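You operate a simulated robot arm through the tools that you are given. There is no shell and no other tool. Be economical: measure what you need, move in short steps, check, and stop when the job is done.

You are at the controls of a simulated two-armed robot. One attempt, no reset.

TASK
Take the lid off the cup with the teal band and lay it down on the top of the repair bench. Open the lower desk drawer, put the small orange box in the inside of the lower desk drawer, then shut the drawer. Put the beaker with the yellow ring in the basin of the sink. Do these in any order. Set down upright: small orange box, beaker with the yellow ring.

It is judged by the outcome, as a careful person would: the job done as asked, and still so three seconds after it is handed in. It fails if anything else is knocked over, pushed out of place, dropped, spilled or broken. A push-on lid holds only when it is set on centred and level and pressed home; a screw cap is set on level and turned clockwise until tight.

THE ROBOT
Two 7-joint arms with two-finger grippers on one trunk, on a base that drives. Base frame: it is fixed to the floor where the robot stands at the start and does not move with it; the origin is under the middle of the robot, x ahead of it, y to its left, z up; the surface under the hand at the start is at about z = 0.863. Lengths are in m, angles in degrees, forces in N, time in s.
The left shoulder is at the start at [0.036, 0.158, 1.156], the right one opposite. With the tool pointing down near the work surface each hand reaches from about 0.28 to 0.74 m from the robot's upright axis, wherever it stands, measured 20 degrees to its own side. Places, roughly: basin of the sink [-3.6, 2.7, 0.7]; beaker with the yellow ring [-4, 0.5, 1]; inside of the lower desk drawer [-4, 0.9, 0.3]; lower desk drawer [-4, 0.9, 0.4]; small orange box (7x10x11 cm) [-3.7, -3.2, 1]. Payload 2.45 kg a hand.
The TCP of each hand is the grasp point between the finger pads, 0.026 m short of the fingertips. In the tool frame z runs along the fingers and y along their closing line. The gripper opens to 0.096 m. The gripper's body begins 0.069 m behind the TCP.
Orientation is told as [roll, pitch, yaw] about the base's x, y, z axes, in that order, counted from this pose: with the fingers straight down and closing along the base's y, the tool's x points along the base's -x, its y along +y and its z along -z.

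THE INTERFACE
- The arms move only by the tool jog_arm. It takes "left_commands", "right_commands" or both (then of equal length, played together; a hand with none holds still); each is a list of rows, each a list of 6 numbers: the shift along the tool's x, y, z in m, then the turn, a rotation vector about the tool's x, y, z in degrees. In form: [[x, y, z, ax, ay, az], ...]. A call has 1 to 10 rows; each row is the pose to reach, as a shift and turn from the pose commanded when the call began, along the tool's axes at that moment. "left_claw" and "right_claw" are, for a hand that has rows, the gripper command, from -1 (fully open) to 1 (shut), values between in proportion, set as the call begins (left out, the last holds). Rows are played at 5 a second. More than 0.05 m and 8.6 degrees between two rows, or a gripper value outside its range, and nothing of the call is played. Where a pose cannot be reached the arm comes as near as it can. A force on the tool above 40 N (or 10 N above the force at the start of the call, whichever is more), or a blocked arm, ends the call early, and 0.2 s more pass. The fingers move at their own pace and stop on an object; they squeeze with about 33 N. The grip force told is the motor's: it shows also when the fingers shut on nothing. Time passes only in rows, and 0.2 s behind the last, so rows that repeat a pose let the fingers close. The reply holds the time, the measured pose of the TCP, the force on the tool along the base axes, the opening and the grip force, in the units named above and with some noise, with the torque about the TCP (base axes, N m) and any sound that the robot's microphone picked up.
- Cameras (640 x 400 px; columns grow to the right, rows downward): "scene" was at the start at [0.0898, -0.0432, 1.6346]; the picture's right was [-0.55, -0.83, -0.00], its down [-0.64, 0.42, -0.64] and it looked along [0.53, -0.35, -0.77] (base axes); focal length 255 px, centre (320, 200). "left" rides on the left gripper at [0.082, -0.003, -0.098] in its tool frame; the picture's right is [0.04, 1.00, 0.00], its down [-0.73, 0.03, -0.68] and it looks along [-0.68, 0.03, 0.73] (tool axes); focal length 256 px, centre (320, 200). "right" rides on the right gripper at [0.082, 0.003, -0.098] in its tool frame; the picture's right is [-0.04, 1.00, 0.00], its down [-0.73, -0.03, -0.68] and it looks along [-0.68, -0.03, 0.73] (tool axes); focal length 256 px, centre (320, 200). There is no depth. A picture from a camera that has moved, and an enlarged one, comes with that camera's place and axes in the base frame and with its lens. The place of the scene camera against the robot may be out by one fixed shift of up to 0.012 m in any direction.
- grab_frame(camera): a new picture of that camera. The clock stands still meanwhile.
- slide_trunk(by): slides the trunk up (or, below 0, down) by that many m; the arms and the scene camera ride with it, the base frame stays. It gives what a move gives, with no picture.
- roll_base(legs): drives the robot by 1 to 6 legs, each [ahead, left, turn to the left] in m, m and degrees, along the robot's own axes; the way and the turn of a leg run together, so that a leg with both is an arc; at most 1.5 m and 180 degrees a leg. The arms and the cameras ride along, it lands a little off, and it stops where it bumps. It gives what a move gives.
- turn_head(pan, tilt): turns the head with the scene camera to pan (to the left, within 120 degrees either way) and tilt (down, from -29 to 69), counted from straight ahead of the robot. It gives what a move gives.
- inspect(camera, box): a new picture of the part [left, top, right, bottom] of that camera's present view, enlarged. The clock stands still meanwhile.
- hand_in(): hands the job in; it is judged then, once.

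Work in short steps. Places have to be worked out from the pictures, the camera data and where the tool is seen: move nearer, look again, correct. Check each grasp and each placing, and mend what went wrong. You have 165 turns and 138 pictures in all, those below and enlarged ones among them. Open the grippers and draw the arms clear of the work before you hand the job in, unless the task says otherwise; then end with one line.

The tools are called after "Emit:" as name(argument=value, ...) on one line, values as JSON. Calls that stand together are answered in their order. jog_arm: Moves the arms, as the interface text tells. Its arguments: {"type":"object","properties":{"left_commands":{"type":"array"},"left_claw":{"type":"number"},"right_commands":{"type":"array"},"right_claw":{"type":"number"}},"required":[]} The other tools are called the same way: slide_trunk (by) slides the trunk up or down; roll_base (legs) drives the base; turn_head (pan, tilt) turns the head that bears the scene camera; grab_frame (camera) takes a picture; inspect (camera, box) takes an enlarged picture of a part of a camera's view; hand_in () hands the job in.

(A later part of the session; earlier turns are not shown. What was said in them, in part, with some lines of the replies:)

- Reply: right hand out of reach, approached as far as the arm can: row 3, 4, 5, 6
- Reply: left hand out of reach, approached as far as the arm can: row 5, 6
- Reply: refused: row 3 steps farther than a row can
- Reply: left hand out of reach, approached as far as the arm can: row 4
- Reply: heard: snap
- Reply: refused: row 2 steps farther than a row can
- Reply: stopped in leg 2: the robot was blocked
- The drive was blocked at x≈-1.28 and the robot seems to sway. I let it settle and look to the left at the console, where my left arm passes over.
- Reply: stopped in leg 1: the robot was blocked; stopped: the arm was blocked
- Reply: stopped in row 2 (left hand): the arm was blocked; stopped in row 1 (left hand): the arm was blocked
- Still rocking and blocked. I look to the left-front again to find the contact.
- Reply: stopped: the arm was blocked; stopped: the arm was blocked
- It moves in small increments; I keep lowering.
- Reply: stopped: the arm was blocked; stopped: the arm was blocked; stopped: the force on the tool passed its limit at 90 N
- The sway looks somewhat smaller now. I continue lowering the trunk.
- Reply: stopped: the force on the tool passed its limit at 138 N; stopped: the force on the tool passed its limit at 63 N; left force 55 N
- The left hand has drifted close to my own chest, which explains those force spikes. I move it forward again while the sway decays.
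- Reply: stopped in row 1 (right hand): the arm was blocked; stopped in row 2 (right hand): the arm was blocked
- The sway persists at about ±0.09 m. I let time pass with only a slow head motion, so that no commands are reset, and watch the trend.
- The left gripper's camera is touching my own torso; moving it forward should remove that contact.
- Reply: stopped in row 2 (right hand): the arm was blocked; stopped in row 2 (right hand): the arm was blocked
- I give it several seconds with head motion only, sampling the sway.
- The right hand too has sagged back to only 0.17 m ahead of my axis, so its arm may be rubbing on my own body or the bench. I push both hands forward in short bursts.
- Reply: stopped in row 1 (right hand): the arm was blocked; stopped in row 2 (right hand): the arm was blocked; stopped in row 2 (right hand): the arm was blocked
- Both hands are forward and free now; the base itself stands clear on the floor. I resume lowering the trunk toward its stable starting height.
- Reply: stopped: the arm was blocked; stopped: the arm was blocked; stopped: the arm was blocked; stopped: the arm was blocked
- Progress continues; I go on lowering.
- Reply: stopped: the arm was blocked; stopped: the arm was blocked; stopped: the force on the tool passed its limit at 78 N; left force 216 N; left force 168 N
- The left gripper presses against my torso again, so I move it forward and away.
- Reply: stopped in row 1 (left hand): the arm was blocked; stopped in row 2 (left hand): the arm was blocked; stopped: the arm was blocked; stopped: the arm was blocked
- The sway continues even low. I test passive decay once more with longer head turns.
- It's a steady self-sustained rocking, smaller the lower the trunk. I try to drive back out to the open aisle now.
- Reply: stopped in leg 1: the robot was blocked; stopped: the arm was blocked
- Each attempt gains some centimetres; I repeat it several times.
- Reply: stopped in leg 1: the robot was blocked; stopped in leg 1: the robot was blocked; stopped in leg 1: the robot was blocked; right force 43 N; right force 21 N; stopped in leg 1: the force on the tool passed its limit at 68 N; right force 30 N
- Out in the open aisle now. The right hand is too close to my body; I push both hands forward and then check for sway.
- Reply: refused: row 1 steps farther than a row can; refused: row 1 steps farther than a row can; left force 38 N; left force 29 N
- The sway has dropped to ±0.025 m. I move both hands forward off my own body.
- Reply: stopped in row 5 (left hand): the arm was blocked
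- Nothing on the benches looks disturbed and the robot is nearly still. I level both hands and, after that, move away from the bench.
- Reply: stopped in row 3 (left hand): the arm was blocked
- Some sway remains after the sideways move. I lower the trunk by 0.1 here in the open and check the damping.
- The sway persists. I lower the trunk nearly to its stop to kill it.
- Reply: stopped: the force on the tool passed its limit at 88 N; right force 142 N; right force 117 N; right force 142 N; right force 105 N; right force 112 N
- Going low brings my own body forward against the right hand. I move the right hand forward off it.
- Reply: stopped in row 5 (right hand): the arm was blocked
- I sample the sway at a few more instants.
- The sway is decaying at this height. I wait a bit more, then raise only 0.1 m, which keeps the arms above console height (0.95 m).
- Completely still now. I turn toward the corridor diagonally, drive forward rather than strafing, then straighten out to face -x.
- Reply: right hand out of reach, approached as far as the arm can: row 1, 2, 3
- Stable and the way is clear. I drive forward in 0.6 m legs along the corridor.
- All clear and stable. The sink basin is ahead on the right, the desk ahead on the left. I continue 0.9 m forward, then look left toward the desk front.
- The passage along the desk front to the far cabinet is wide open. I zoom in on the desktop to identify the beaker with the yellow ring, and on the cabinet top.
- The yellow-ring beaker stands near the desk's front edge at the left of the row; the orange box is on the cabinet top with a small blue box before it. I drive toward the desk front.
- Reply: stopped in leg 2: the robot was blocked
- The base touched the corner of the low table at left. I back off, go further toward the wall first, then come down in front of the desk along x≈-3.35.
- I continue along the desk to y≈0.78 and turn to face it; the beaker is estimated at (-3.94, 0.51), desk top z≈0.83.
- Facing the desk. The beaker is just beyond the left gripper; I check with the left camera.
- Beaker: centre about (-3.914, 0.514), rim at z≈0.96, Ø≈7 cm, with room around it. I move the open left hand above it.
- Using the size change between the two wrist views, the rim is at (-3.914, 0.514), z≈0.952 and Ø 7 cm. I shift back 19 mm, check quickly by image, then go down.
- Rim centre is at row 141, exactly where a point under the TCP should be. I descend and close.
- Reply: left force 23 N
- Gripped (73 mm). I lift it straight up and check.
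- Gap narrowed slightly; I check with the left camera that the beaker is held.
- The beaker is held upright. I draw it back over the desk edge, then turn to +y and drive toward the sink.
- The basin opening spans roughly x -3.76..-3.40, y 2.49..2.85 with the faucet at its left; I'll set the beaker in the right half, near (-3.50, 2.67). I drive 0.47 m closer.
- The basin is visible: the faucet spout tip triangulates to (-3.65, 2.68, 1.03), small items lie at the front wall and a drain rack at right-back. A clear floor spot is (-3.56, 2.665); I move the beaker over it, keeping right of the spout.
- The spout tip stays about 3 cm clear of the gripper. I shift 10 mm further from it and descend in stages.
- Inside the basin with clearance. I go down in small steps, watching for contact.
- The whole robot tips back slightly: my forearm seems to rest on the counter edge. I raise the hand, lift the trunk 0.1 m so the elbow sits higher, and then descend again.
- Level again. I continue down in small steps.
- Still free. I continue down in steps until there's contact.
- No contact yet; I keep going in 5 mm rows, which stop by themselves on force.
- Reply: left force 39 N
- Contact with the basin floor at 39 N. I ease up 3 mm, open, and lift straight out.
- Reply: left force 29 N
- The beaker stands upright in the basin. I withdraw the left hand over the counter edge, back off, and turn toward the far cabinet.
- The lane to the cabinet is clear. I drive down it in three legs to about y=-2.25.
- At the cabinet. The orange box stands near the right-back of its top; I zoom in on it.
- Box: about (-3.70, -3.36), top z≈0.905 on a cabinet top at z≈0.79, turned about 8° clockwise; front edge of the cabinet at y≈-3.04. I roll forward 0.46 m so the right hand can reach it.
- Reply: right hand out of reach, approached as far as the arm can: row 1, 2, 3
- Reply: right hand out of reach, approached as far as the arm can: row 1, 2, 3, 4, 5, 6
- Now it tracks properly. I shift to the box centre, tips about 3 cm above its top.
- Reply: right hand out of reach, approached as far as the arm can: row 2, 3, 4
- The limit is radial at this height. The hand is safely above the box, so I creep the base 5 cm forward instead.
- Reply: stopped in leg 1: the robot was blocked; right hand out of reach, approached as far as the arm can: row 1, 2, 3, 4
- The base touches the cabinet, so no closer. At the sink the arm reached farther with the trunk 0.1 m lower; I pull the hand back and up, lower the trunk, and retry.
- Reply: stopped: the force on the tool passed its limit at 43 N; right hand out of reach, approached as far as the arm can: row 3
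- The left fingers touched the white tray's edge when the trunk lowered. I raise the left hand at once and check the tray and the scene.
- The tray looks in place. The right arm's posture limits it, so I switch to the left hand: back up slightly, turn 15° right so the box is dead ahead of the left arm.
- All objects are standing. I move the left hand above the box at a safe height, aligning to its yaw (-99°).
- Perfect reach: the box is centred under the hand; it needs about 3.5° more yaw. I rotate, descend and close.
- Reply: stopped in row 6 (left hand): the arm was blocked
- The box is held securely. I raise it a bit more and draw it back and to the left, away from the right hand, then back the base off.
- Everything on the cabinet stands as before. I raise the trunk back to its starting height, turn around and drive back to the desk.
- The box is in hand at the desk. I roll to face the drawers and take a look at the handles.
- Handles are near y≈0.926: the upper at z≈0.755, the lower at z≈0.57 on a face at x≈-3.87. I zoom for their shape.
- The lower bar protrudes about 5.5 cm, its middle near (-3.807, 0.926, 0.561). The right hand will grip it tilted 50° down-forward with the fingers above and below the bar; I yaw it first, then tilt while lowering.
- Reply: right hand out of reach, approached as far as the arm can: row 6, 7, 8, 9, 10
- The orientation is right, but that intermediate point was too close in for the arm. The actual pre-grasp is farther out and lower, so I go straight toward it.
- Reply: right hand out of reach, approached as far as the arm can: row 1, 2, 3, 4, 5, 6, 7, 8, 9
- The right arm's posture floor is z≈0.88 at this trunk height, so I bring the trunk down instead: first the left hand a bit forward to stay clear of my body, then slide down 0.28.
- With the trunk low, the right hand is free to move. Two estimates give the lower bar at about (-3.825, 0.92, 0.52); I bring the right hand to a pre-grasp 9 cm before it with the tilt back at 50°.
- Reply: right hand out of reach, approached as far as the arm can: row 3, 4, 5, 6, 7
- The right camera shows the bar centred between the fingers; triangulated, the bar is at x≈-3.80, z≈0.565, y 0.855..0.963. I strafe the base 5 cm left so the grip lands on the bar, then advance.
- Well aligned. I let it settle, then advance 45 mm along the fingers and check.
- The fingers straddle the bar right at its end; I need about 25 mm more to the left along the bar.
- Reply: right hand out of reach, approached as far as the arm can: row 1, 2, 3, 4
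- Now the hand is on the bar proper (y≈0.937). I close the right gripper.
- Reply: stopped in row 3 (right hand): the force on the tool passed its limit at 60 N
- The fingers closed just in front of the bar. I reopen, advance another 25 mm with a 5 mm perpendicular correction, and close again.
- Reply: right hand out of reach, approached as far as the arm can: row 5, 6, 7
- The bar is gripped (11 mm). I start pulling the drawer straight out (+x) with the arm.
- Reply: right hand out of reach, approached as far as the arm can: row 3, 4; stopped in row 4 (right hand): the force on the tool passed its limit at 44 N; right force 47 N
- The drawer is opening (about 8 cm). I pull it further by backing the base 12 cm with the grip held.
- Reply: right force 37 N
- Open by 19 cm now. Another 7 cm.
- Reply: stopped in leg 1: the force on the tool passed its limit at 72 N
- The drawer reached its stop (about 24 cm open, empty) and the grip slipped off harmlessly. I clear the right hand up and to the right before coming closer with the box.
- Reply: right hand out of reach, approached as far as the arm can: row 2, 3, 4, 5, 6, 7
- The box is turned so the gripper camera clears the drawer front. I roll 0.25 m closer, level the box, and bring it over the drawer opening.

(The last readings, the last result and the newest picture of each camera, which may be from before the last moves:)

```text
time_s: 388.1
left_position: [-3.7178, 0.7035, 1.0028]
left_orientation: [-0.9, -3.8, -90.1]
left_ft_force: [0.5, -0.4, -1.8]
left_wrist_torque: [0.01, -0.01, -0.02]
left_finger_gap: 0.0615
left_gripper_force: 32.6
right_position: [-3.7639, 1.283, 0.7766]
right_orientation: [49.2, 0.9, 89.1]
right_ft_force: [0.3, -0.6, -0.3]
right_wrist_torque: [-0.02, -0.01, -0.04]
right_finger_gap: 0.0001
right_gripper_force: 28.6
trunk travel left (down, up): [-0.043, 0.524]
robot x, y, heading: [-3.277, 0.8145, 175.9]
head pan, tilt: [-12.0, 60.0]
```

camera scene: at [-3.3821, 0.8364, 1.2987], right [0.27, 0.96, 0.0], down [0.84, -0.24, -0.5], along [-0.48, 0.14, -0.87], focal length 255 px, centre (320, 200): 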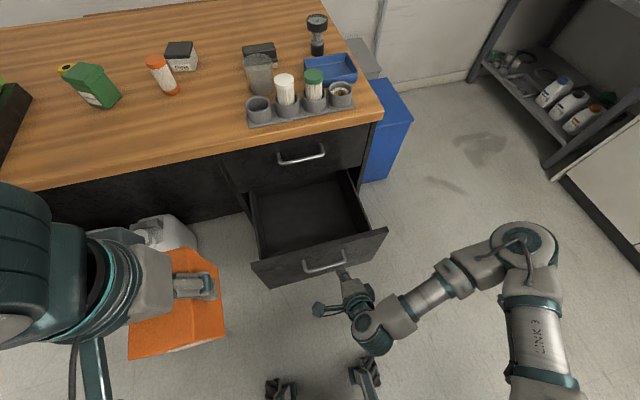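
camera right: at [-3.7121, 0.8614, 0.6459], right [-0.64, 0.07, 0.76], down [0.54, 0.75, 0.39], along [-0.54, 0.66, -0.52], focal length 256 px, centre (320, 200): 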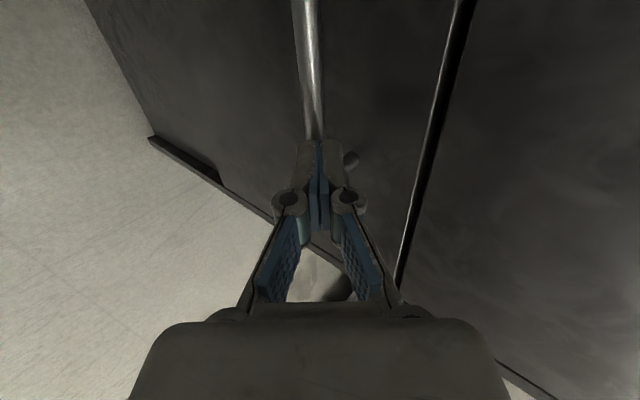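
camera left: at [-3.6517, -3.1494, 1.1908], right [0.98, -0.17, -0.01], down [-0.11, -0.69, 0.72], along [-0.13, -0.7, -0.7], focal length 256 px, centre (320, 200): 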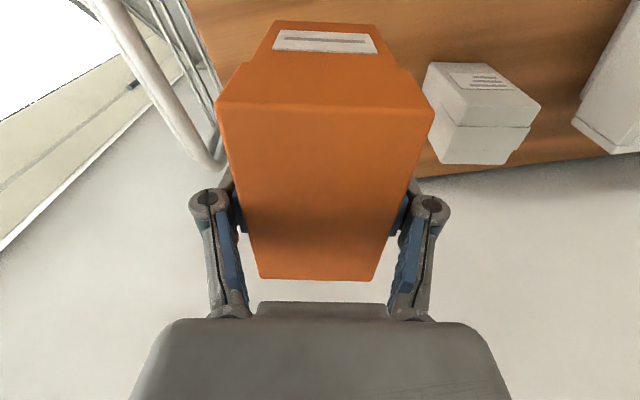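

Level and aligned. I shift the box sideways over the drawer and take a look.

Emit:
jog_arm(left_commands=[[0.04, -0.005, 0, 0, 0, 0], [0.08, -0.01, 0, 0, 0, 0], [0.12, -0.015, 0, 0, 0, 0], [0.16, -0.02, 0, 0, 0, 0], [0.19, -0.025, 0, 0, 0, 0], [0.19, -0.025, 0, 0, 0, 0]])

Emit:
grab_frame(camera="scene")

```text
time_s: 389.5
left_position: [-3.7425, 0.8904, 0.989]
left_orientation: [-0.9, -3.7, -90.1]
left_ft_force: [-0.1, 0.7, -2.7]
left_wrist_torque: [0.0, 0.01, -0.02]
left_finger_gap: 0.0612
left_gripper_force: 33.5
right_position: [-3.7635, 1.282, 0.7763]
right_orientation: [49.2, 0.9, 89.1]
right_ft_force: [0.4, 0.8, 0.5]
right_wrist_torque: [0.0, 0.0, 0.02]
right_finger_gap: 0.0002
right_gripper_force: 28.7
trunk travel left (down, up): [-0.043, 0.524]
robot x, y, heading: [-3.275, 0.8143, 175.8]
head pan, tilt: [-12.0, 60.0]
```

```text
12 pictures are left
camera scene: at [-3.626, 0.8613, 1.2977], right [0.28, 0.96, 0.0], down [0.83, -0.24, -0.49], along [-0.48, 0.14, -0.87], focal length 255 px, centre (320, 200)
```

scene: 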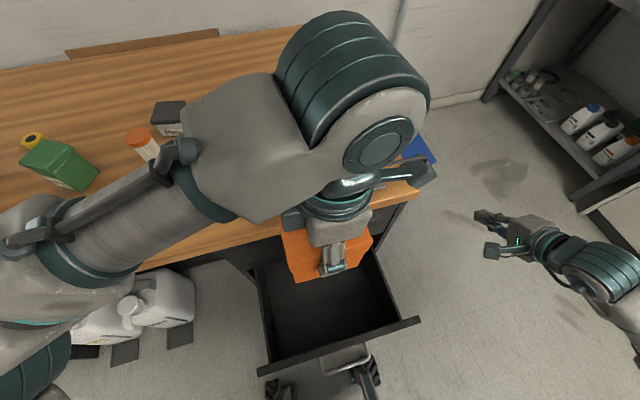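

The box is above the opening; drawer interior spans x≈-3.87..-3.625. I shift 3 cm toward me to clear the upper handle and start descending.

Emit:
jog_arm(left_commands=[[0, 0.015, 0.02, 0, 0, 0], [0, 0.03, 0.05, 0, 0, 0], [0, 0.03, 0.09, 0, 0, 0], [0, 0.03, 0.13, 0, 0, 0], [0, 0.03, 0.17, 0, 0, 0], [0, 0.03, 0.21, 0, 0, 0], [0, 0.03, 0.25, 0, 0, 0], [0, 0.03, 0.29, 0, 0, 0], [0, 0.03, 0.29, 0, 0, 0]])

Emit:
grab_frame(camera="scene")

```text
time_s: 391.5
left_position: [-3.7166, 0.8699, 0.7039]
left_orientation: [-1.1, -3.8, -90.2]
left_ft_force: [0.7, 0.2, -1.6]
left_wrist_torque: [0.0, -0.01, 0.02]
left_finger_gap: 0.0614
left_gripper_force: 33.0
right_position: [-3.7636, 1.2831, 0.7748]
right_orientation: [49.3, 0.8, 89.0]
right_ft_force: [0.0, -0.4, 0.6]
right_wrist_torque: [0.01, -0.03, 0.0]
right_finger_gap: 0.0001
right_gripper_force: 28.6
trunk travel left (down, up): [-0.043, 0.524]
robot x, y, heading: [-3.2805, 0.8139, 176.0]
head pan, tilt: [-12.0, 60.0]
```

```text
11 pictures are left
camera scene: at [-3.6257, 0.8612, 1.2978], right [0.28, 0.96, 0.0], down [0.83, -0.24, -0.49], along [-0.48, 0.14, -0.87], focal length 255 px, centre (320, 200)
```

scene: 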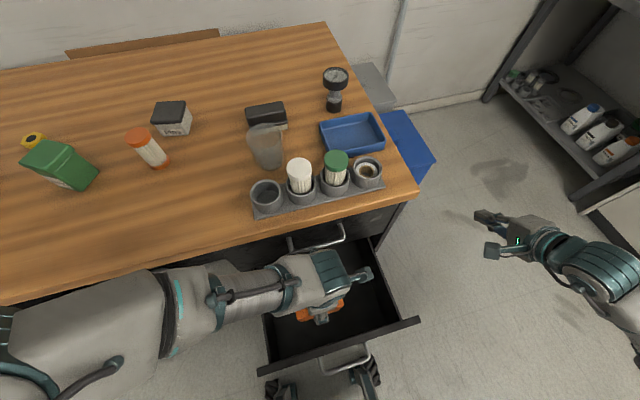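

Clear of the desk edge. I continue down in small steps until the box touches the drawer bottom.

Emit:
jog_arm(left_commands=[[0.005, 0, 0.03, 0, 0, 0], [0.01, 0, 0.06, 0, 0, 0], [0.015, 0, 0.09, 0, 0, 0], [0.02, 0, 0.11, 0, 0, 0], [0.02, 0, 0.13, 0, 0, 0], [0.02, 0, 0.14, 0, 0, 0]])

Emit:
jog_arm(left_commands=[[0, 0, 0.01, 0, 0, 0], [0, 0, 0.02, 0, 0, 0], [0, 0, 0.03, 0, 0, 0], [0, 0, 0.04, 0, 0, 0], [0, 0, 0.05, 0, 0, 0]])

Emit:
grab_frame(camera="scene")

```text
time_s: 392.9
left_position: [-3.719, 0.885, 0.5608]
left_orientation: [-0.8, -3.8, -90.3]
left_ft_force: [-0.3, 1.1, -2.3]
left_wrist_torque: [-0.01, -0.02, 0.01]
left_finger_gap: 0.0616
left_gripper_force: 33.2
right_position: [-3.7636, 1.2826, 0.7753]
right_orientation: [49.2, 0.9, 89.1]
right_ft_force: [-0.3, 0.0, -0.5]
right_wrist_torque: [-0.01, -0.01, -0.01]
right_finger_gap: 0.0
right_gripper_force: 28.3
trunk travel left (down, up): [-0.043, 0.524]
robot x, y, heading: [-3.2781, 0.8152, 176.0]
head pan, tilt: [-12.0, 60.0]
```

```text
time_s: 394.1
left_position: [-3.7216, 0.8879, 0.5327]
left_orientation: [-0.6, -3.9, -90.3]
left_ft_force: [1.2, 0.5, -1.7]
left_wrist_torque: [0.0, 0.01, 0.01]
left_finger_gap: 0.0612
left_gripper_force: 33.5
left hand out of reach, approached as far as the arm can: row 3, 4, 5
right_position: [-3.7643, 1.2823, 0.7761]
right_orientation: [49.3, 0.9, 89.1]
right_ft_force: [0.8, 0.4, 0.1]
right_wrist_torque: [-0.03, 0.01, 0.01]
right_finger_gap: 0.0
right_gripper_force: 28.3
trunk travel left (down, up): [-0.043, 0.524]
robot x, y, heading: [-3.2775, 0.8133, 175.7]
head pan, tilt: [-12.0, 60.0]
```

```text
10 pictures are left
camera scene: at [-3.6261, 0.8619, 1.2976], right [0.28, 0.96, 0.0], down [0.83, -0.24, -0.49], along [-0.48, 0.14, -0.87], focal length 255 px, centre (320, 200)
```

scene: 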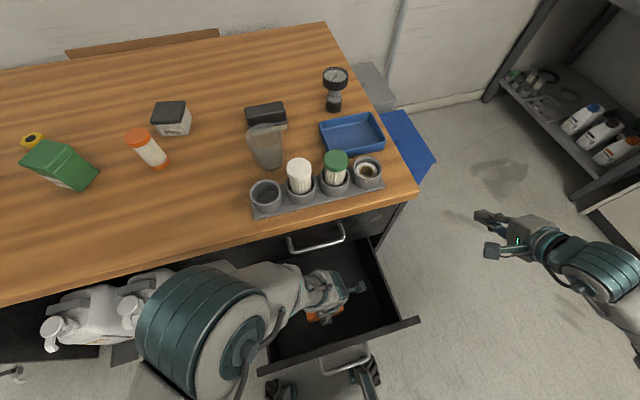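

The arm's limit leaves the box bottom near z≈0.44. I lower the trunk its last 4 cm and try further down before considering a different stance.

Emit:
slide_trunk(by=-0.04)

Emit:
jog_arm(left_commands=[[-0.01, 0, 0.01, 0, 0, 0], [-0.02, 0, 0.02, 0, 0, 0], [-0.03, 0, 0.03, 0, 0, 0], [-0.03, 0, 0.045, 0, 0, 0], [-0.03, 0, 0.06, 0, 0, 0]])

```text
time_s: 394.9
left_position: [-3.7185, 0.8868, 0.4858]
left_orientation: [0.9, -3.8, -90.4]
left_ft_force: [0.5, -0.3, -1.3]
left_wrist_torque: [-0.01, 0.01, -0.02]
left_finger_gap: 0.0618
left_gripper_force: 33.2
right_position: [-3.762, 1.2822, 0.7374]
right_orientation: [49.4, 0.9, 89.1]
right_ft_force: [-0.5, 0.7, -0.1]
right_wrist_torque: [0.01, 0.0, 0.0]
right_finger_gap: 0.0001
right_gripper_force: 27.9
trunk travel left (down, up): [-0.003, 0.564]
robot x, y, heading: [-3.2773, 0.8191, 175.9]
head pan, tilt: [-12.0, 60.0]
```

```text
time_s: 396.1
left_position: [-3.7252, 0.8787, 0.4881]
left_orientation: [1.2, -3.9, -90.5]
left_ft_force: [-1.1, -0.2, -2.4]
left_wrist_torque: [0.03, -0.02, -0.01]
left_finger_gap: 0.0613
left_gripper_force: 32.6
left hand out of reach, approached as far as the arm can: row 1, 2, 3, 4, 5
right_position: [-3.7642, 1.283, 0.7364]
right_orientation: [49.3, 0.9, 89.1]
right_ft_force: [-0.9, 0.0, -0.4]
right_wrist_torque: [-0.01, 0.02, -0.02]
right_finger_gap: 0.0
right_gripper_force: 28.8
trunk travel left (down, up): [-0.003, 0.564]
robot x, y, heading: [-3.2787, 0.816, 176.0]
head pan, tilt: [-12.0, 60.0]
```

Box bottom at z≈0.39 now. I check with the left camera how far the drawer floor is.

Emit:
grab_frame(camera="left")

```text
9 pictures are left
camera left: at [-3.7299, 0.9663, 0.5806], right [1.0, 0.03, 0.02], down [0.01, -0.69, 0.73], along [0.04, -0.73, -0.69], focal length 256 px, centre (320, 200)
```

left: 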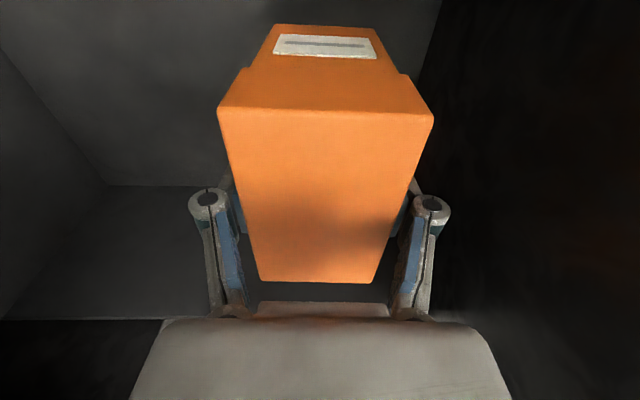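

The floor of the drawer is about 4–5 cm below the box. The arm reaches lower when more extended, so I lift out, back the base 14 cm, reach forward again, and descend.

Emit:
jog_arm(left_commands=[[0, 0, -0.04, 0, 0, 0], [0, 0, -0.08, 0, 0, 0], [0, 0, -0.12, 0, 0, 0], [0, 0, -0.16, 0, 0, 0], [0, 0, -0.2, 0, 0, 0], [0, 0, -0.25, 0, 0, 0], [0, 0, -0.27, 0, 0, 0], [0, 0, -0.27, 0, 0, 0]])

Emit:
roll_base(legs=[[-0.14, 0, 0]])

Emit:
jog_arm(left_commands=[[0, -0.035, 0, 0, 0, 0], [0, -0.07, 0, 0, 0, 0], [0, -0.105, 0, 0, 0, 0], [0, -0.14, 0, 0, 0, 0], [0, -0.14, 0, 0, 0, 0]])

```text
time_s: 397.9
left_position: [-3.7352, 0.8986, 0.7628]
left_orientation: [1.1, -3.9, -90.4]
left_ft_force: [-0.4, -0.4, -0.7]
left_wrist_torque: [-0.02, 0.01, 0.01]
left_finger_gap: 0.0616
left_gripper_force: 33.5
right_position: [-3.7632, 1.2827, 0.7361]
right_orientation: [49.2, 0.9, 89.0]
right_ft_force: [0.5, 0.6, -0.1]
right_wrist_torque: [0.0, -0.02, 0.0]
right_finger_gap: 0.0
right_gripper_force: 28.9
trunk travel left (down, up): [-0.003, 0.564]
robot x, y, heading: [-3.2792, 0.8121, 175.9]
head pan, tilt: [-12.0, 60.0]
```

```text
time_s: 399.3
left_position: [-3.5889, 0.8869, 0.7622]
left_orientation: [0.9, -3.8, -90.4]
left_ft_force: [0.5, -0.1, -0.8]
left_wrist_torque: [0.02, 0.02, -0.01]
left_finger_gap: 0.0615
left_gripper_force: 33.0
right_position: [-3.6198, 1.2717, 0.7365]
right_orientation: [49.3, 0.9, 89.4]
right_ft_force: [-0.3, 0.0, 0.4]
right_wrist_torque: [0.0, 0.0, 0.01]
right_finger_gap: 0.0
right_gripper_force: 28.4
trunk travel left (down, up): [-0.003, 0.564]
robot x, y, heading: [-3.1349, 0.8035, 176.0]
head pan, tilt: [-12.0, 60.0]
```

```text
time_s: 400.5
left_position: [-3.7269, 0.8859, 0.7632]
left_orientation: [0.7, -3.8, -90.2]
left_ft_force: [0.0, -0.1, -1.3]
left_wrist_torque: [-0.01, 0.03, -0.01]
left_finger_gap: 0.0615
left_gripper_force: 32.7
right_position: [-3.6178, 1.2697, 0.7393]
right_orientation: [49.6, 0.9, 89.3]
right_ft_force: [-0.1, 0.1, 0.0]
right_wrist_torque: [0.01, 0.0, 0.02]
right_finger_gap: 0.0
right_gripper_force: 29.0
trunk travel left (down, up): [-0.003, 0.564]
robot x, y, heading: [-3.1392, 0.8067, 175.9]
head pan, tilt: [-12.0, 60.0]
```

Reached again from farther back. Now down, compensating the slight sideways drift from the tool tilt.

Emit:
jog_arm(left_commands=[[0.002, 0.003, 0.04, 0, 0, 0], [0.004, 0.006, 0.08, 0, 0, 0], [0.008, 0.008, 0.12, 0, 0, 0], [0.01, 0.008, 0.16, 0, 0, 0], [0.012, 0.008, 0.2, 0, 0, 0], [0.014, 0.008, 0.24, 0, 0, 0], [0.016, 0.008, 0.27, 0, 0, 0], [0.018, 0.008, 0.29, 0, 0, 0], [0.018, 0.008, 0.29, 0, 0, 0]])

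Emit:
jog_arm(left_commands=[[0, 0, 0.01, 0, 0, 0], [0, 0, 0.02, 0, 0, 0], [0, 0, 0.03, 0, 0, 0], [0, 0, 0.04, 0, 0, 0], [0, 0, 0.05, 0, 0, 0], [0, 0, 0.05, 0, 0, 0]])

```text
time_s: 402.5
left_position: [-3.7161, 0.8807, 0.4818]
left_orientation: [-0.3, -3.5, -90.1]
left_ft_force: [-0.6, -0.1, -2.2]
left_wrist_torque: [-0.01, 0.01, -0.01]
left_finger_gap: 0.0613
left_gripper_force: 33.7
right_position: [-3.6125, 1.2674, 0.7457]
right_orientation: [50.0, 0.6, 89.2]
right_ft_force: [0.5, 0.3, 0.0]
right_wrist_torque: [0.02, -0.02, 0.02]
right_finger_gap: 0.0002
right_gripper_force: 28.5
trunk travel left (down, up): [-0.003, 0.564]
robot x, y, heading: [-3.1349, 0.8082, 176.1]
head pan, tilt: [-12.0, 60.0]
```

```text
time_s: 404.1
left_position: [-3.7558, 0.8636, 0.481]
left_orientation: [-5.2, -2.2, -88.2]
left_ft_force: [-0.2, 0.0, -1.3]
left_wrist_torque: [0.02, 0.01, -0.02]
left_finger_gap: 0.0613
left_gripper_force: 33.4
right_position: [-3.6235, 1.2547, 0.7468]
right_orientation: [49.9, 0.7, 90.2]
right_ft_force: [0.6, -0.5, 1.2]
right_wrist_torque: [-0.01, -0.01, 0.0]
right_finger_gap: 0.0001
right_gripper_force: 28.4
trunk travel left (down, up): [-0.003, 0.564]
robot x, y, heading: [-3.1351, 0.7955, 177.0]
head pan, tilt: [-12.0, 60.0]
stopped in row 6 (left hand): the arm was blocked; the commanded pose is now the measured one
```

The arm is blocked by something upstream. I ease up 2 cm and look.

Emit:
jog_arm(left_commands=[[0, 0, -0.01, 0, 0, 0], [0, 0, -0.03, 0, 0, 0], [0, 0, -0.03, 0, 0, 0]])

Emit:
grab_frame(camera="scene")

```text
time_s: 405.1
left_position: [-3.7663, 0.846, 0.4981]
left_orientation: [-5.0, -4.0, -86.1]
left_ft_force: [0.3, -1.2, -1.9]
left_wrist_torque: [-0.03, -0.04, -0.01]
left_finger_gap: 0.0614
left_gripper_force: 33.1
right_position: [-3.6318, 1.26, 0.7301]
right_orientation: [49.2, 1.7, 90.5]
right_ft_force: [1.0, -0.7, 0.7]
right_wrist_torque: [0.0, -0.06, -0.02]
right_finger_gap: 0.0001
right_gripper_force: 29.0
trunk travel left (down, up): [-0.003, 0.564]
robot x, y, heading: [-3.1357, 0.7956, 177.8]
head pan, tilt: [-12.0, 60.0]
stopped in row 3 (left hand): the arm was blocked; the commanded pose is now the measured one
```

```text
8 pictures are left
camera scene: at [-3.5185, 0.8095, 1.2458], right [0.25, 0.97, 0.01], down [0.83, -0.21, -0.51], along [-0.49, 0.14, -0.86], focal length 255 px, centre (320, 200)
```

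scene: 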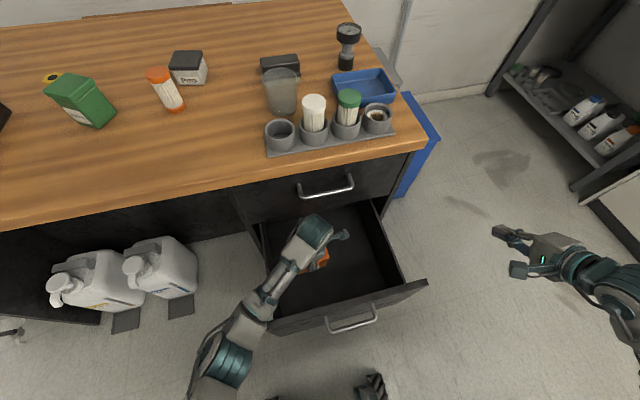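

The forearm rests on the drawer's front-left corner. As at the sink, I lift the hand, raise the trunk 0.12 m to bring the elbow up, and descend again.

Emit:
jog_arm(left_commands=[[0, 0, -0.03, 0, 0, 0], [0, 0, -0.06, 0, 0, 0], [0, 0, -0.09, 0, 0, 0], [0, 0, -0.09, 0, 0, 0]])

Emit:
slide_trunk(by=0.12)

```text
time_s: 406.1
left_position: [-3.7553, 0.8499, 0.5729]
left_orientation: [-3.1, -2.9, -87.3]
left_ft_force: [-1.1, -2.1, -1.3]
left_wrist_torque: [0.13, -0.07, 0.0]
left_finger_gap: 0.0615
left_gripper_force: 32.9
right_position: [-3.6365, 1.2419, 0.7346]
right_orientation: [48.7, 0.2, 90.5]
right_ft_force: [-0.4, -1.7, 0.9]
right_wrist_torque: [0.04, -0.08, -0.1]
right_finger_gap: 0.0
right_gripper_force: 28.3
trunk travel left (down, up): [-0.003, 0.564]
robot x, y, heading: [-3.1331, 0.7893, 177.1]
head pan, tilt: [-12.0, 60.0]
```

```text
time_s: 407.6
left_position: [-3.7534, 0.8573, 0.6906]
left_orientation: [-3.0, -3.6, -87.4]
left_ft_force: [-0.5, -0.4, -1.4]
left_wrist_torque: [0.07, -0.06, -0.01]
left_finger_gap: 0.0611
left_gripper_force: 32.8
right_position: [-3.635, 1.2536, 0.8476]
right_orientation: [48.8, 1.1, 90.5]
right_ft_force: [-0.2, -0.3, -0.2]
right_wrist_torque: [-0.01, -0.03, -0.04]
right_finger_gap: 0.0003
right_gripper_force: 28.7
trunk travel left (down, up): [-0.123, 0.444]
robot x, y, heading: [-3.1348, 0.795, 177.3]
head pan, tilt: [-12.0, 60.0]
```

Free again. I trim the attitude, recentre, and descend.

Emit:
jog_arm(left_commands=[[0.012, 0.005, 0.01, -2.6, -0.5, 2.5], [0.024, 0.01, 0.04, -2.6, -0.5, 2.5], [0.035, 0.018, 0.08, -2.6, -0.5, 2.5], [0.037, 0.018, 0.11, -2.6, -0.5, 2.5], [0.039, 0.018, 0.14, -2.6, -0.5, 2.5], [0.041, 0.018, 0.17, -2.6, -0.5, 2.5], [0.043, 0.018, 0.2, -2.6, -0.5, 2.5], [0.043, 0.018, 0.2, -2.6, -0.5, 2.5]])

Emit:
jog_arm(left_commands=[[0, 0, 0.01, 0, 0, 0], [0, 0, 0.02, 0, 0, 0], [0, 0, 0.03, 0, 0, 0], [0, 0, 0.04, 0, 0, 0]])

```text
time_s: 409.4
left_position: [-3.7484, 0.8963, 0.4983]
left_orientation: [-0.4, -4.4, -90.3]
left_ft_force: [0.5, 1.0, -1.7]
left_wrist_torque: [0.0, 0.01, -0.03]
left_finger_gap: 0.0616
left_gripper_force: 33.0
left hand out of reach, approached as far as the arm can: row 7, 8
right_position: [-3.6346, 1.2624, 0.8455]
right_orientation: [48.9, 1.7, 90.3]
right_ft_force: [0.8, 0.1, -0.7]
right_wrist_torque: [0.0, 0.01, 0.02]
right_finger_gap: 0.0
right_gripper_force: 28.2
trunk travel left (down, up): [-0.123, 0.444]
robot x, y, heading: [-3.1363, 0.7943, 177.2]
head pan, tilt: [-12.0, 60.0]
```

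```text
time_s: 410.4
left_position: [-3.7371, 0.8809, 0.4701]
left_orientation: [-0.5, -4.7, -90.0]
left_ft_force: [0.0, 1.1, -1.0]
left_wrist_torque: [-0.09, 0.01, -0.04]
left_finger_gap: 0.0613
left_gripper_force: 33.1
left hand out of reach, approached as far as the arm can: row 1, 2, 3, 4
right_position: [-3.6344, 1.268, 0.842]
right_orientation: [48.7, 1.9, 90.3]
right_ft_force: [-1.8, -0.2, -0.4]
right_wrist_torque: [0.03, 0.0, 0.01]
right_finger_gap: 0.0
right_gripper_force: 28.3
trunk travel left (down, up): [-0.123, 0.444]
robot x, y, heading: [-3.1307, 0.7977, 177.2]
head pan, tilt: [-12.0, 60.0]
```

Now it's at full extension with the box bottom about 3 cm above the floor. I lower the rest with the trunk, watching the force.

Emit:
slide_trunk(by=-0.02)

Emit:
slide_trunk(by=-0.015)

Emit:
grab_frame(camera="left")

```text
time_s: 411.1
left_position: [-3.736, 0.8791, 0.4527]
left_orientation: [-0.7, -4.8, -89.9]
left_ft_force: [-0.1, 0.6, -0.8]
left_wrist_torque: [0.0, -0.01, 0.0]
left_finger_gap: 0.0615
left_gripper_force: 33.1
right_position: [-3.6339, 1.2666, 0.8262]
right_orientation: [48.9, 1.8, 90.3]
right_ft_force: [-0.4, -1.3, 0.9]
right_wrist_torque: [0.06, -0.01, 0.01]
right_finger_gap: 0.0
right_gripper_force: 28.8
trunk travel left (down, up): [-0.103, 0.464]
robot x, y, heading: [-3.1361, 0.7975, 177.4]
head pan, tilt: [-12.0, 60.0]
```

```text
time_s: 411.7
left_position: [-3.7378, 0.8774, 0.4374]
left_orientation: [-0.6, -4.6, -89.9]
left_ft_force: [0.1, 0.8, -1.4]
left_wrist_torque: [-0.01, 0.02, 0.0]
left_finger_gap: 0.0613
left_gripper_force: 33.1
right_position: [-3.6328, 1.266, 0.8105]
right_orientation: [48.9, 1.9, 90.3]
right_ft_force: [1.2, 0.5, 0.3]
right_wrist_torque: [0.01, 0.0, -0.03]
right_finger_gap: 0.0002
right_gripper_force: 28.0
trunk travel left (down, up): [-0.088, 0.479]
robot x, y, heading: [-3.1365, 0.7998, 177.1]
head pan, tilt: [-12.0, 60.0]
```

```text
7 pictures are left
camera left: at [-3.7396, 0.9668, 0.5286], right [1.0, 0.04, -0.01], down [0.04, -0.67, 0.74], along [0.02, -0.74, -0.68], focal length 256 px, centre (320, 200)
```

left: 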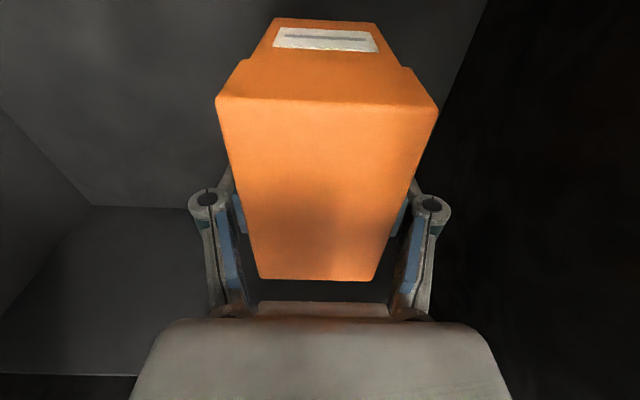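

Still no contact. I go on lowering in small trunk steps.

Emit:
slide_trunk(by=-0.015)

Emit:
slide_trunk(by=-0.015)

Emit:
slide_trunk(by=-0.015)

```text
time_s: 412.3
left_position: [-3.738, 0.8774, 0.4286]
left_orientation: [-1.1, -4.5, -89.9]
left_ft_force: [0.2, -0.4, -1.9]
left_wrist_torque: [0.02, -0.02, 0.0]
left_finger_gap: 0.0613
left_gripper_force: 33.1
right_position: [-3.6315, 1.2658, 0.798]
right_orientation: [49.1, 1.8, 90.3]
right_ft_force: [-0.7, 0.5, 0.3]
right_wrist_torque: [0.01, -0.01, -0.01]
right_finger_gap: 0.0001
right_gripper_force: 28.8
trunk travel left (down, up): [-0.073, 0.494]
robot x, y, heading: [-3.1335, 0.8019, 177.2]
head pan, tilt: [-12.0, 60.0]
```

```text
time_s: 412.9
left_position: [-3.7444, 0.8787, 0.4341]
left_orientation: [-3.4, -4.0, -89.6]
left_ft_force: [-0.2, 0.0, -1.6]
left_wrist_torque: [-0.02, -0.02, 0.01]
left_finger_gap: 0.0613
left_gripper_force: 32.6
right_position: [-3.6232, 1.263, 0.7913]
right_orientation: [49.7, 1.6, 90.3]
right_ft_force: [0.6, -0.2, -0.7]
right_wrist_torque: [-0.01, -0.01, 0.01]
right_finger_gap: 0.0001
right_gripper_force: 28.7
trunk travel left (down, up): [-0.058, 0.509]
robot x, y, heading: [-3.132, 0.7962, 176.9]
head pan, tilt: [-12.0, 60.0]
```

```text
time_s: 413.6
left_position: [-3.7508, 0.8806, 0.4401]
left_orientation: [-5.2, -3.3, -89.6]
left_ft_force: [0.2, -0.5, -1.1]
left_wrist_torque: [-0.04, 0.01, 0.0]
left_finger_gap: 0.0613
left_gripper_force: 32.9
right_position: [-3.6205, 1.2622, 0.7836]
right_orientation: [50.2, 1.5, 90.2]
right_ft_force: [0.2, -1.1, 0.7]
right_wrist_torque: [-0.05, 0.02, 0.04]
right_finger_gap: 0.0002
right_gripper_force: 28.4
trunk travel left (down, up): [-0.043, 0.524]
robot x, y, heading: [-3.1304, 0.7926, 177.3]
head pan, tilt: [-12.0, 60.0]
```

The forearm meets the panel's corner again. If everything shifts 7 cm left, the forearm passes beside that corner, over the lower side wall. I raise 3 cm, strafe left 7 cm with the box in the drawer, and lower again.

Emit:
slide_trunk(by=0.05)

Emit:
roll_base(legs=[[0, 0.07, 0]])

Emit:
slide_trunk(by=-0.04)

Emit:
grab_frame(camera="scene")

```text
time_s: 414.5
left_position: [-3.735, 0.8768, 0.4353]
left_orientation: [-0.1, -4.6, -89.9]
left_ft_force: [-0.5, -0.2, -3.1]
left_wrist_torque: [0.03, 0.0, 0.0]
left_finger_gap: 0.0613
left_gripper_force: 33.2
right_position: [-3.6351, 1.264, 0.8101]
right_orientation: [48.6, 1.6, 90.3]
right_ft_force: [-0.7, 1.0, 0.6]
right_wrist_torque: [0.05, -0.01, -0.01]
right_finger_gap: 0.0
right_gripper_force: 28.6
trunk travel left (down, up): [-0.093, 0.474]
robot x, y, heading: [-3.1346, 0.7974, 177.1]
head pan, tilt: [-12.0, 60.0]
```

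```text
time_s: 415.5
left_position: [-3.7398, 0.8309, 0.4396]
left_orientation: [-0.6, -6.4, -90.2]
left_ft_force: [0.4, 1.2, -0.7]
left_wrist_torque: [-0.08, 0.01, 0.0]
left_finger_gap: 0.0614
left_gripper_force: 32.9
right_position: [-3.635, 1.228, 0.7997]
right_orientation: [48.7, 3.6, 89.9]
right_ft_force: [0.5, 1.7, -0.6]
right_wrist_torque: [-0.05, 0.05, 0.09]
right_finger_gap: 0.0
right_gripper_force: 28.4
trunk travel left (down, up): [-0.093, 0.474]
robot x, y, heading: [-3.1398, 0.7351, 177.1]
head pan, tilt: [-12.0, 60.0]
```

```text
time_s: 416.3
left_position: [-3.7487, 0.8132, 0.4375]
left_orientation: [-4.1, -3.3, -89.7]
left_ft_force: [0.0, 0.5, -2.0]
left_wrist_torque: [-0.03, 0.03, 0.0]
left_finger_gap: 0.0616
left_gripper_force: 32.9
right_position: [-3.6237, 1.1944, 0.7938]
right_orientation: [50.0, 1.2, 90.2]
right_ft_force: [-0.3, 0.2, 0.0]
right_wrist_torque: [0.0, -0.05, 0.02]
right_finger_gap: 0.0003
right_gripper_force: 28.0
trunk travel left (down, up): [-0.053, 0.514]
robot x, y, heading: [-3.1398, 0.7352, 177.0]
head pan, tilt: [-12.0, 60.0]
```

```text
6 pictures are left
camera scene: at [-3.4436, 0.7455, 1.323], right [0.26, 0.97, 0.01], down [0.83, -0.21, -0.52], along [-0.5, 0.14, -0.86], focal length 255 px, centre (320, 200)
```

scene: 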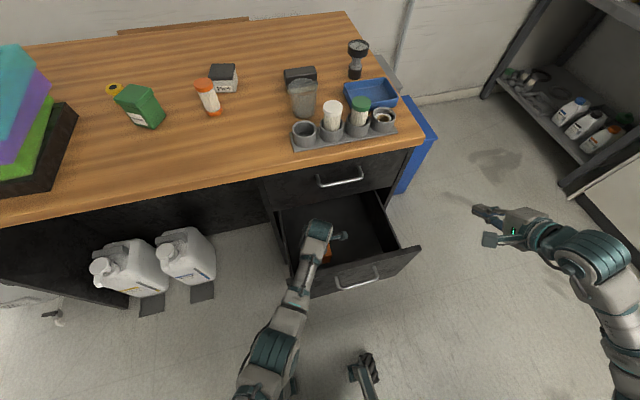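

Same geometric limit; the lowest clean pose is about z=0.43, leaving the box just above the drawer floor. I go back to that pose, then open only a couple of millimetres so the fingers guide the box as it settles upright.

Emit:
slide_trunk(by=0.024)

Emit:
jog_arm(left_commands=[[0, 0, 0, 0, 0, 0], [0, 0, 0, 0, 0, 0], [0, 0, 0, 0, 0, 0]], left_claw=-0.32)

Emit:
grab_frame(camera="left")

```text
time_s: 417.0
left_position: [-3.7352, 0.8293, 0.4282]
left_orientation: [-0.7, -4.4, -90.8]
left_ft_force: [0.7, 1.0, -1.4]
left_wrist_torque: [-0.03, 0.0, 0.0]
left_finger_gap: 0.0614
left_gripper_force: 33.0
right_position: [-3.6306, 1.2134, 0.7953]
right_orientation: [48.8, 2.1, 89.9]
right_ft_force: [-0.3, 0.0, 0.1]
right_wrist_torque: [0.04, 0.01, -0.02]
right_finger_gap: 0.0001
right_gripper_force: 29.2
trunk travel left (down, up): [-0.077, 0.49]
robot x, y, heading: [-3.1392, 0.7377, 176.9]
head pan, tilt: [-12.0, 60.0]
```

```text
time_s: 417.8
left_position: [-3.7377, 0.8202, 0.4284]
left_orientation: [-0.7, -4.7, -90.1]
left_ft_force: [0.8, 0.2, 0.0]
left_wrist_torque: [0.01, 0.01, -0.03]
left_finger_gap: 0.0634
left_gripper_force: 0.1
right_position: [-3.6316, 1.2058, 0.7995]
right_orientation: [49.0, 1.9, 90.0]
right_ft_force: [-0.1, -0.1, -0.2]
right_wrist_torque: [-0.02, 0.0, -0.05]
right_finger_gap: 0.0003
right_gripper_force: 28.3
trunk travel left (down, up): [-0.077, 0.49]
robot x, y, heading: [-3.1376, 0.7372, 177.0]
head pan, tilt: [-12.0, 60.0]
```

```text
5 pictures are left
camera left: at [-3.7396, 0.9079, 0.5206], right [1.0, 0.04, -0.02], down [0.04, -0.68, 0.74], along [0.02, -0.74, -0.68], focal length 256 px, centre (320, 200)
```

left: 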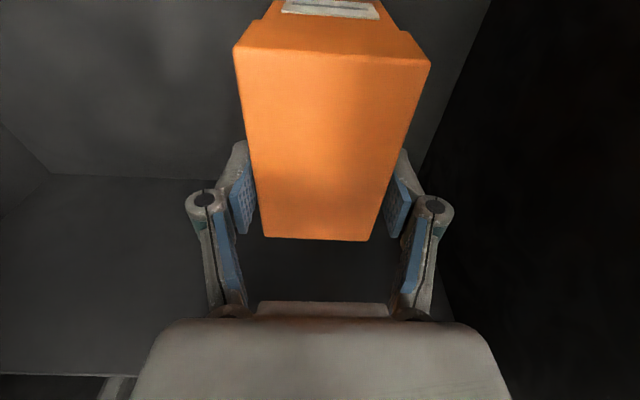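

The weight is off the gripper and the box stands upright on the drawer floor between the pads. I open fully and lift the hand straight out.

Emit:
jog_arm(left_commands=[[0, 0, 0, 0, 0, 0], [0, 0, 0, 0, 0, 0], [0, 0, -0.03, 0, 0, 0], [0, 0, -0.07, 0, 0, 0], [0, 0, -0.11, 0, 0, 0], [0, 0, -0.15, 0, 0, 0], [0, 0, -0.19, 0, 0, 0], [0, 0, -0.23, 0, 0, 0], [0, 0, -0.27, 0, 0, 0], [0, 0, -0.31, 0, 0, 0]], left_claw=-0.9)

Emit:
inspect(camera="left", box=[160, 0, 480, 200])

```text
time_s: 420.0
left_position: [-3.7332, 0.846, 0.7403]
left_orientation: [-0.8, -4.6, -90.1]
left_ft_force: [-0.3, 0.1, -0.2]
left_wrist_torque: [0.03, 0.02, -0.02]
left_finger_gap: 0.0915
left_gripper_force: 0.0
right_position: [-3.6328, 1.2069, 0.7991]
right_orientation: [49.0, 2.0, 90.1]
right_ft_force: [0.1, 0.2, 0.2]
right_wrist_torque: [0.0, 0.0, 0.01]
right_finger_gap: 0.0001
right_gripper_force: 27.9
trunk travel left (down, up): [-0.077, 0.49]
robot x, y, heading: [-3.1385, 0.7349, 177.0]
head pan, tilt: [-12.0, 60.0]
```

```text
2.00 times, centred on (320, 100) of left
camera zoom: at [-3.7343, 0.9351, 0.8318], right [1.0, 0.04, -0.02], down [0.04, -0.68, 0.74], along [0.02, -0.74, -0.68], focal length 512 px, centre (320, 400)
```

zoom: 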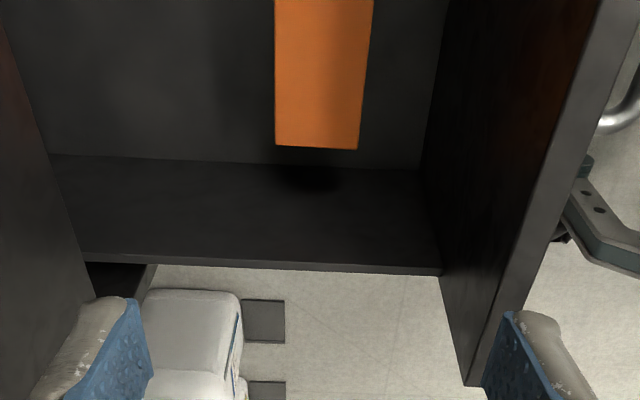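

The box stands upright on the drawer floor. I back off 0.13 m, then bring the closed right hand down in front of the drawer panel.

Emit:
roll_base(legs=[[-0.13, 0, 0]])

Emit:
jog_arm(left_commands=[[-0.03, 0, -0.03, 0, 0, 0], [-0.06, 0, -0.06, 0, 0, 0], [-0.09, 0, -0.1, 0, 0, 0], [-0.12, 0, -0.14, 0, 0, 0], [-0.15, 0, -0.18, 0, 0, 0]])

Emit:
jog_arm(right_commands=[[0.03, -0.02, 0.01, 0, 0, 0], [0.06, -0.045, 0.02, 0, 0, 0], [0.09, -0.07, 0.03, 0, 0, 0], [0.12, -0.095, 0.04, 0, 0, 0], [0.15, -0.12, 0.06, 0, 0, 0], [0.18, -0.14, 0.08, 0, 0, 0], [0.19, -0.16, 0.1, 0, 0, 0], [0.19, -0.16, 0.1, 0, 0, 0]], right_claw=1)

Emit:
grab_frame(camera="scene")

```text
time_s: 421.3
left_position: [-3.603, 0.8437, 0.7406]
left_orientation: [-0.9, -4.5, -90.5]
left_ft_force: [0.4, -0.3, 0.1]
left_wrist_torque: [-0.01, 0.01, 0.01]
left_finger_gap: 0.091
left_gripper_force: 0.2
right_position: [-3.4996, 1.2026, 0.7995]
right_orientation: [49.0, 1.9, 89.7]
right_ft_force: [0.7, -0.4, -0.2]
right_wrist_torque: [-0.02, -0.01, 0.01]
right_finger_gap: 0.0003
right_gripper_force: 28.3
trunk travel left (down, up): [-0.077, 0.49]
robot x, y, heading: [-3.0078, 0.7301, 176.9]
head pan, tilt: [-12.0, 60.0]
```

```text
time_s: 422.5
left_position: [-3.5945, 0.7075, 0.9353]
left_orientation: [-1.1, -4.5, -90.5]
left_ft_force: [0.3, 0.8, 1.1]
left_wrist_torque: [-0.02, 0.03, 0.03]
left_finger_gap: 0.0913
left_gripper_force: 0.1
right_position: [-3.4946, 1.2008, 0.8037]
right_orientation: [49.4, 1.9, 89.6]
right_ft_force: [0.5, 0.2, -0.3]
right_wrist_torque: [0.01, 0.01, 0.04]
right_finger_gap: 0.0001
right_gripper_force: 27.8
trunk travel left (down, up): [-0.077, 0.49]
robot x, y, heading: [-3.0056, 0.7297, 177.1]
head pan, tilt: [-12.0, 60.0]
```

```text
time_s: 424.3
left_position: [-3.5955, 0.7072, 0.934]
left_orientation: [-1.2, -4.4, -90.4]
left_ft_force: [0.5, 0.6, 0.2]
left_wrist_torque: [0.01, -0.02, 0.0]
left_finger_gap: 0.0914
left_gripper_force: 0.1
right_position: [-3.4791, 1.0122, 0.6382]
right_orientation: [49.2, 1.9, 89.7]
right_ft_force: [-0.1, 1.0, 0.0]
right_wrist_torque: [-0.01, 0.01, 0.0]
right_finger_gap: 0.0
right_gripper_force: 28.1
right hand out of reach, approached as far as the arm can: row 4, 5, 6, 7, 8
trunk travel left (down, up): [-0.077, 0.49]
robot x, y, heading: [-3.0069, 0.7299, 176.9]
head pan, tilt: [-12.0, 60.0]
```

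```text
3 pictures are left
camera scene: at [-3.3116, 0.7631, 1.3445], right [0.26, 0.96, 0.0], down [0.84, -0.23, -0.49], along [-0.48, 0.13, -0.87], focal length 255 px, centre (320, 200)
```

scene: 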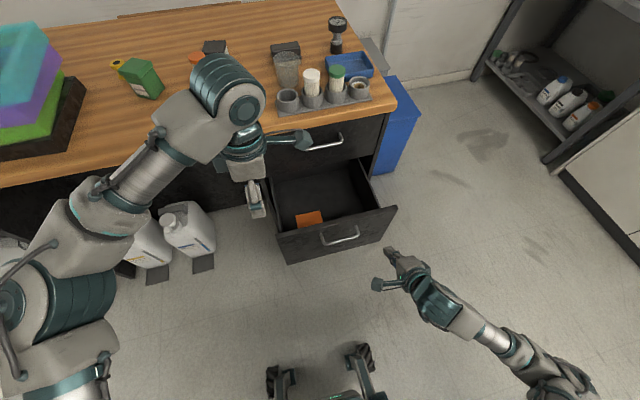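

The box is visible in the open drawer. I lower the trunk so the right fist meets the panel beside the handle, pull the left hand back and up, and then drive forward to push the drawer shut.

Emit:
slide_trunk(by=-0.072)

Emit:
jog_arm(left_commands=[[0, 0.03, -0.03, 0, 0, 0], [0, 0.06, -0.06, 0, 0, 0], [0, 0.09, -0.09, 0, 0, 0], [0, 0.12, -0.12, 0, 0, 0], [0, 0.14, -0.15, 0, 0, 0]])

Emit:
roll_base(legs=[[0.2, 0, 0]])

```text
time_s: 425.4
left_position: [-3.5955, 0.7062, 0.8645]
left_orientation: [-1.4, -4.5, -90.5]
left_ft_force: [0.3, -0.2, 0.7]
left_wrist_torque: [0.0, 0.01, 0.02]
left_finger_gap: 0.0913
left_gripper_force: 0.1
right_position: [-3.4605, 1.014, 0.5071]
right_orientation: [40.0, 2.5, 89.4]
right_ft_force: [0.3, 0.5, 0.2]
right_wrist_torque: [-0.02, 0.04, 0.04]
right_finger_gap: 0.0
right_gripper_force: 28.7
trunk travel left (down, up): [-0.005, 0.562]
robot x, y, heading: [-3.0105, 0.7277, 176.5]
head pan, tilt: [-12.0, 60.0]
```

```text
time_s: 426.6
left_position: [-3.4516, 0.716, 1.0026]
left_orientation: [-1.2, -4.4, -90.5]
left_ft_force: [-0.1, -0.6, -0.5]
left_wrist_torque: [0.02, -0.02, 0.01]
left_finger_gap: 0.0913
left_gripper_force: 0.1
left hand out of reach, approached as far as the arm can: row 5
right_position: [-3.4593, 1.0127, 0.5047]
right_orientation: [39.9, 2.4, 89.3]
right_ft_force: [0.1, -0.2, -0.6]
right_wrist_torque: [0.01, 0.01, 0.02]
right_finger_gap: 0.0
right_gripper_force: 28.5
trunk travel left (down, up): [-0.005, 0.562]
robot x, y, heading: [-3.0094, 0.7251, 176.8]
head pan, tilt: [-12.0, 60.0]
```

```text
time_s: 428.2
left_position: [-3.66, 0.7248, 1.0005]
left_orientation: [-1.1, -4.3, -90.3]
left_ft_force: [-0.5, 0.5, -0.1]
left_wrist_torque: [-0.04, -0.04, 0.01]
left_finger_gap: 0.0913
left_gripper_force: 0.0
right_position: [-3.6669, 1.0218, 0.504]
right_orientation: [39.7, 2.5, 89.5]
right_ft_force: [-0.4, 0.4, -0.1]
right_wrist_torque: [-0.03, -0.01, -0.02]
right_finger_gap: 0.0002
right_gripper_force: 28.3
trunk travel left (down, up): [-0.005, 0.562]
robot x, y, heading: [-3.214, 0.7387, 176.7]
head pan, tilt: [-12.0, 60.0]
```

The drawer moves easily. I continue pushing.

Emit:
roll_base(legs=[[0.13, 0, 0]])

Emit:
roll_base(legs=[[0.08, 0, 0]])

Emit:
grab_frame(camera="scene")

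```text
time_s: 429.5
left_position: [-3.7889, 0.7301, 1.0042]
left_orientation: [-1.3, -4.4, -90.2]
left_ft_force: [-1.7, -0.6, -0.1]
left_wrist_torque: [-0.01, -0.06, 0.04]
left_finger_gap: 0.0912
left_gripper_force: 0.2
right_position: [-3.7984, 1.0287, 0.5063]
right_orientation: [40.1, 2.4, 89.5]
right_ft_force: [0.0, -0.7, -0.7]
right_wrist_torque: [0.0, 0.03, -0.01]
right_finger_gap: 0.0
right_gripper_force: 28.1
trunk travel left (down, up): [-0.005, 0.562]
robot x, y, heading: [-3.3452, 0.7464, 177.0]
head pan, tilt: [-12.0, 60.0]
```

```text
time_s: 430.5
left_position: [-3.8183, 0.7332, 1.0044]
left_orientation: [-1.2, -4.8, -89.8]
left_ft_force: [0.2, 0.3, 0.6]
left_wrist_torque: [0.0, -0.05, -0.01]
left_finger_gap: 0.0912
left_gripper_force: 0.1
right_position: [-3.8253, 1.0371, 0.5055]
right_orientation: [39.0, 1.8, 88.9]
right_ft_force: [-0.2, -0.3, 0.6]
right_wrist_torque: [-0.02, -0.02, 0.0]
right_finger_gap: 0.0
right_gripper_force: 28.3
trunk travel left (down, up): [-0.005, 0.562]
robot x, y, heading: [-3.3831, 0.7496, 176.9]
head pan, tilt: [-12.0, 60.0]
stopped in leg 1: the force on the tool passed its limit at 216 N (the readings are from after the stop); the commanded pose is now the measured one
```

```text
2 pictures are left
camera scene: at [-3.7813, 0.7906, 1.2416], right [0.25, 0.97, 0.0], down [0.84, -0.22, -0.49], along [-0.48, 0.12, -0.87], focal length 255 px, centre (320, 200)
```

scene: 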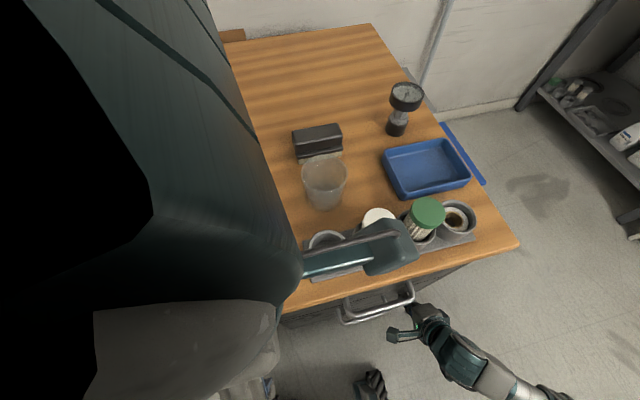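

A hard stop: the drawer is shut or nearly. I back away 0.2 m and check with a picture.

Emit:
roll_base(legs=[[-0.2, 0, 0]])

Emit:
inspect(camera="scene", box=[230, 150, 450, 288])

```text
time_s: 432.1
left_position: [-3.6176, 0.7217, 1.0051]
left_orientation: [-1.3, -4.7, -89.8]
left_ft_force: [-0.4, -0.3, 0.1]
left_wrist_torque: [0.0, 0.03, -0.04]
left_finger_gap: 0.0913
left_gripper_force: 0.0
right_position: [-3.6241, 1.0248, 0.5059]
right_orientation: [39.2, 1.7, 88.9]
right_ft_force: [-0.2, 0.0, 0.1]
right_wrist_torque: [-0.02, 0.02, 0.01]
right_finger_gap: 0.0
right_gripper_force: 28.5
trunk travel left (down, up): [-0.005, 0.562]
robot x, y, heading: [-3.182, 0.7378, 177.3]
head pan, tilt: [-12.0, 60.0]
```

```text
2.90 times, centred on (340, 219) of scene
camera zoom: at [-3.5801, 0.779, 1.2424], right [0.25, 0.97, 0.0], down [0.84, -0.22, -0.5], along [-0.48, 0.12, -0.87], focal length 740 px, centre (262, 145)
```

zoom: 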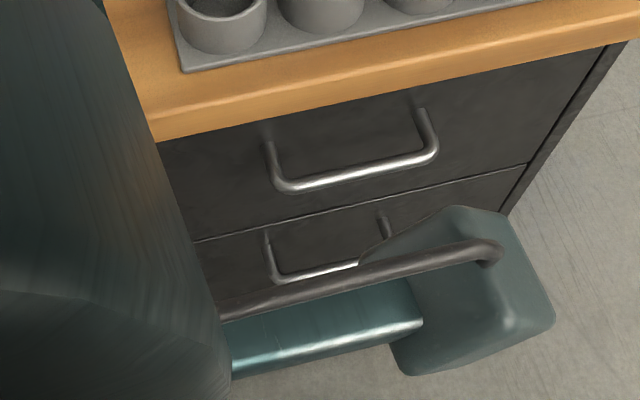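

The drawer is flush with its seam, as before opening. I open the right gripper and raise both hands clear of the desk.

Emit:
jog_arm(right_commands=[[0, 0, -0.02, 0, 0, 0], [0, 0, -0.04, 0, 0, 0], [0, 0, -0.05, 0, 0, 0]], right_claw=-1)

Emit:
jog_arm(left_commands=[[0, 0.02, 0, 0, 0, 0], [0, 0.03, 0, 0, 0, 0], [0, 0.03, 0, 0, 0, 0], [0, 0.03, 0, 0, 0, 0], [0, 0.03, 0, 0, 0, 0]], left_claw=-1)

```text
time_s: 432.9
left_position: [-3.6159, 0.7197, 1.0041]
left_orientation: [-1.0, -4.8, -89.5]
left_ft_force: [-0.3, 0.3, 0.6]
left_wrist_torque: [0.02, 0.0, 0.0]
left_finger_gap: 0.0911
left_gripper_force: 0.0
right_position: [-3.6232, 1.0271, 0.5044]
right_orientation: [38.9, 1.3, 88.3]
right_ft_force: [0.3, -0.1, -0.1]
right_wrist_torque: [0.0, -0.01, 0.0]
right_finger_gap: 0.0959
right_gripper_force: 0.0
right hand out of reach, approached as far as the arm can: row 1, 2, 3
trunk travel left (down, up): [-0.005, 0.562]
robot x, y, heading: [-3.1832, 0.7374, 176.7]
head pan, tilt: [-12.0, 60.0]
```

```text
time_s: 434.1
left_position: [-3.6143, 0.7209, 1.0038]
left_orientation: [-1.1, -4.9, -89.7]
left_ft_force: [0.4, 0.0, 0.6]
left_wrist_torque: [0.01, -0.01, 0.02]
left_finger_gap: 0.0958
left_gripper_force: 0.0
left hand out of reach, approached as far as the arm can: row 1, 2, 3, 4, 5
right_position: [-3.623, 1.0283, 0.5045]
right_orientation: [38.9, 1.2, 88.3]
right_ft_force: [-0.3, 0.3, -0.6]
right_wrist_torque: [0.0, 0.0, 0.02]
right_finger_gap: 0.0959
right_gripper_force: 0.0
trunk travel left (down, up): [-0.005, 0.562]
robot x, y, heading: [-3.1866, 0.7327, 176.8]
head pan, tilt: [-12.0, 60.0]
```

Both grippers are open and clear, and the robot is still. The lid is on the bench, the beaker in the basin, and the box in the shut drawer, so I hand in.

Emit:
hand_in()

```text
The job is handed in.
```

The job is handed in, and all three parts were done: the teal cup's lid lies on the bench, the yellow-ring beaker stands in the sink basin, and the orange box is upright in the closed lower drawer; on the way the base bumped a small table and a cabinet, a finger pressed on a tray, and an arm leaned on the counter and drawer edges, but I saw nothing knocked over.
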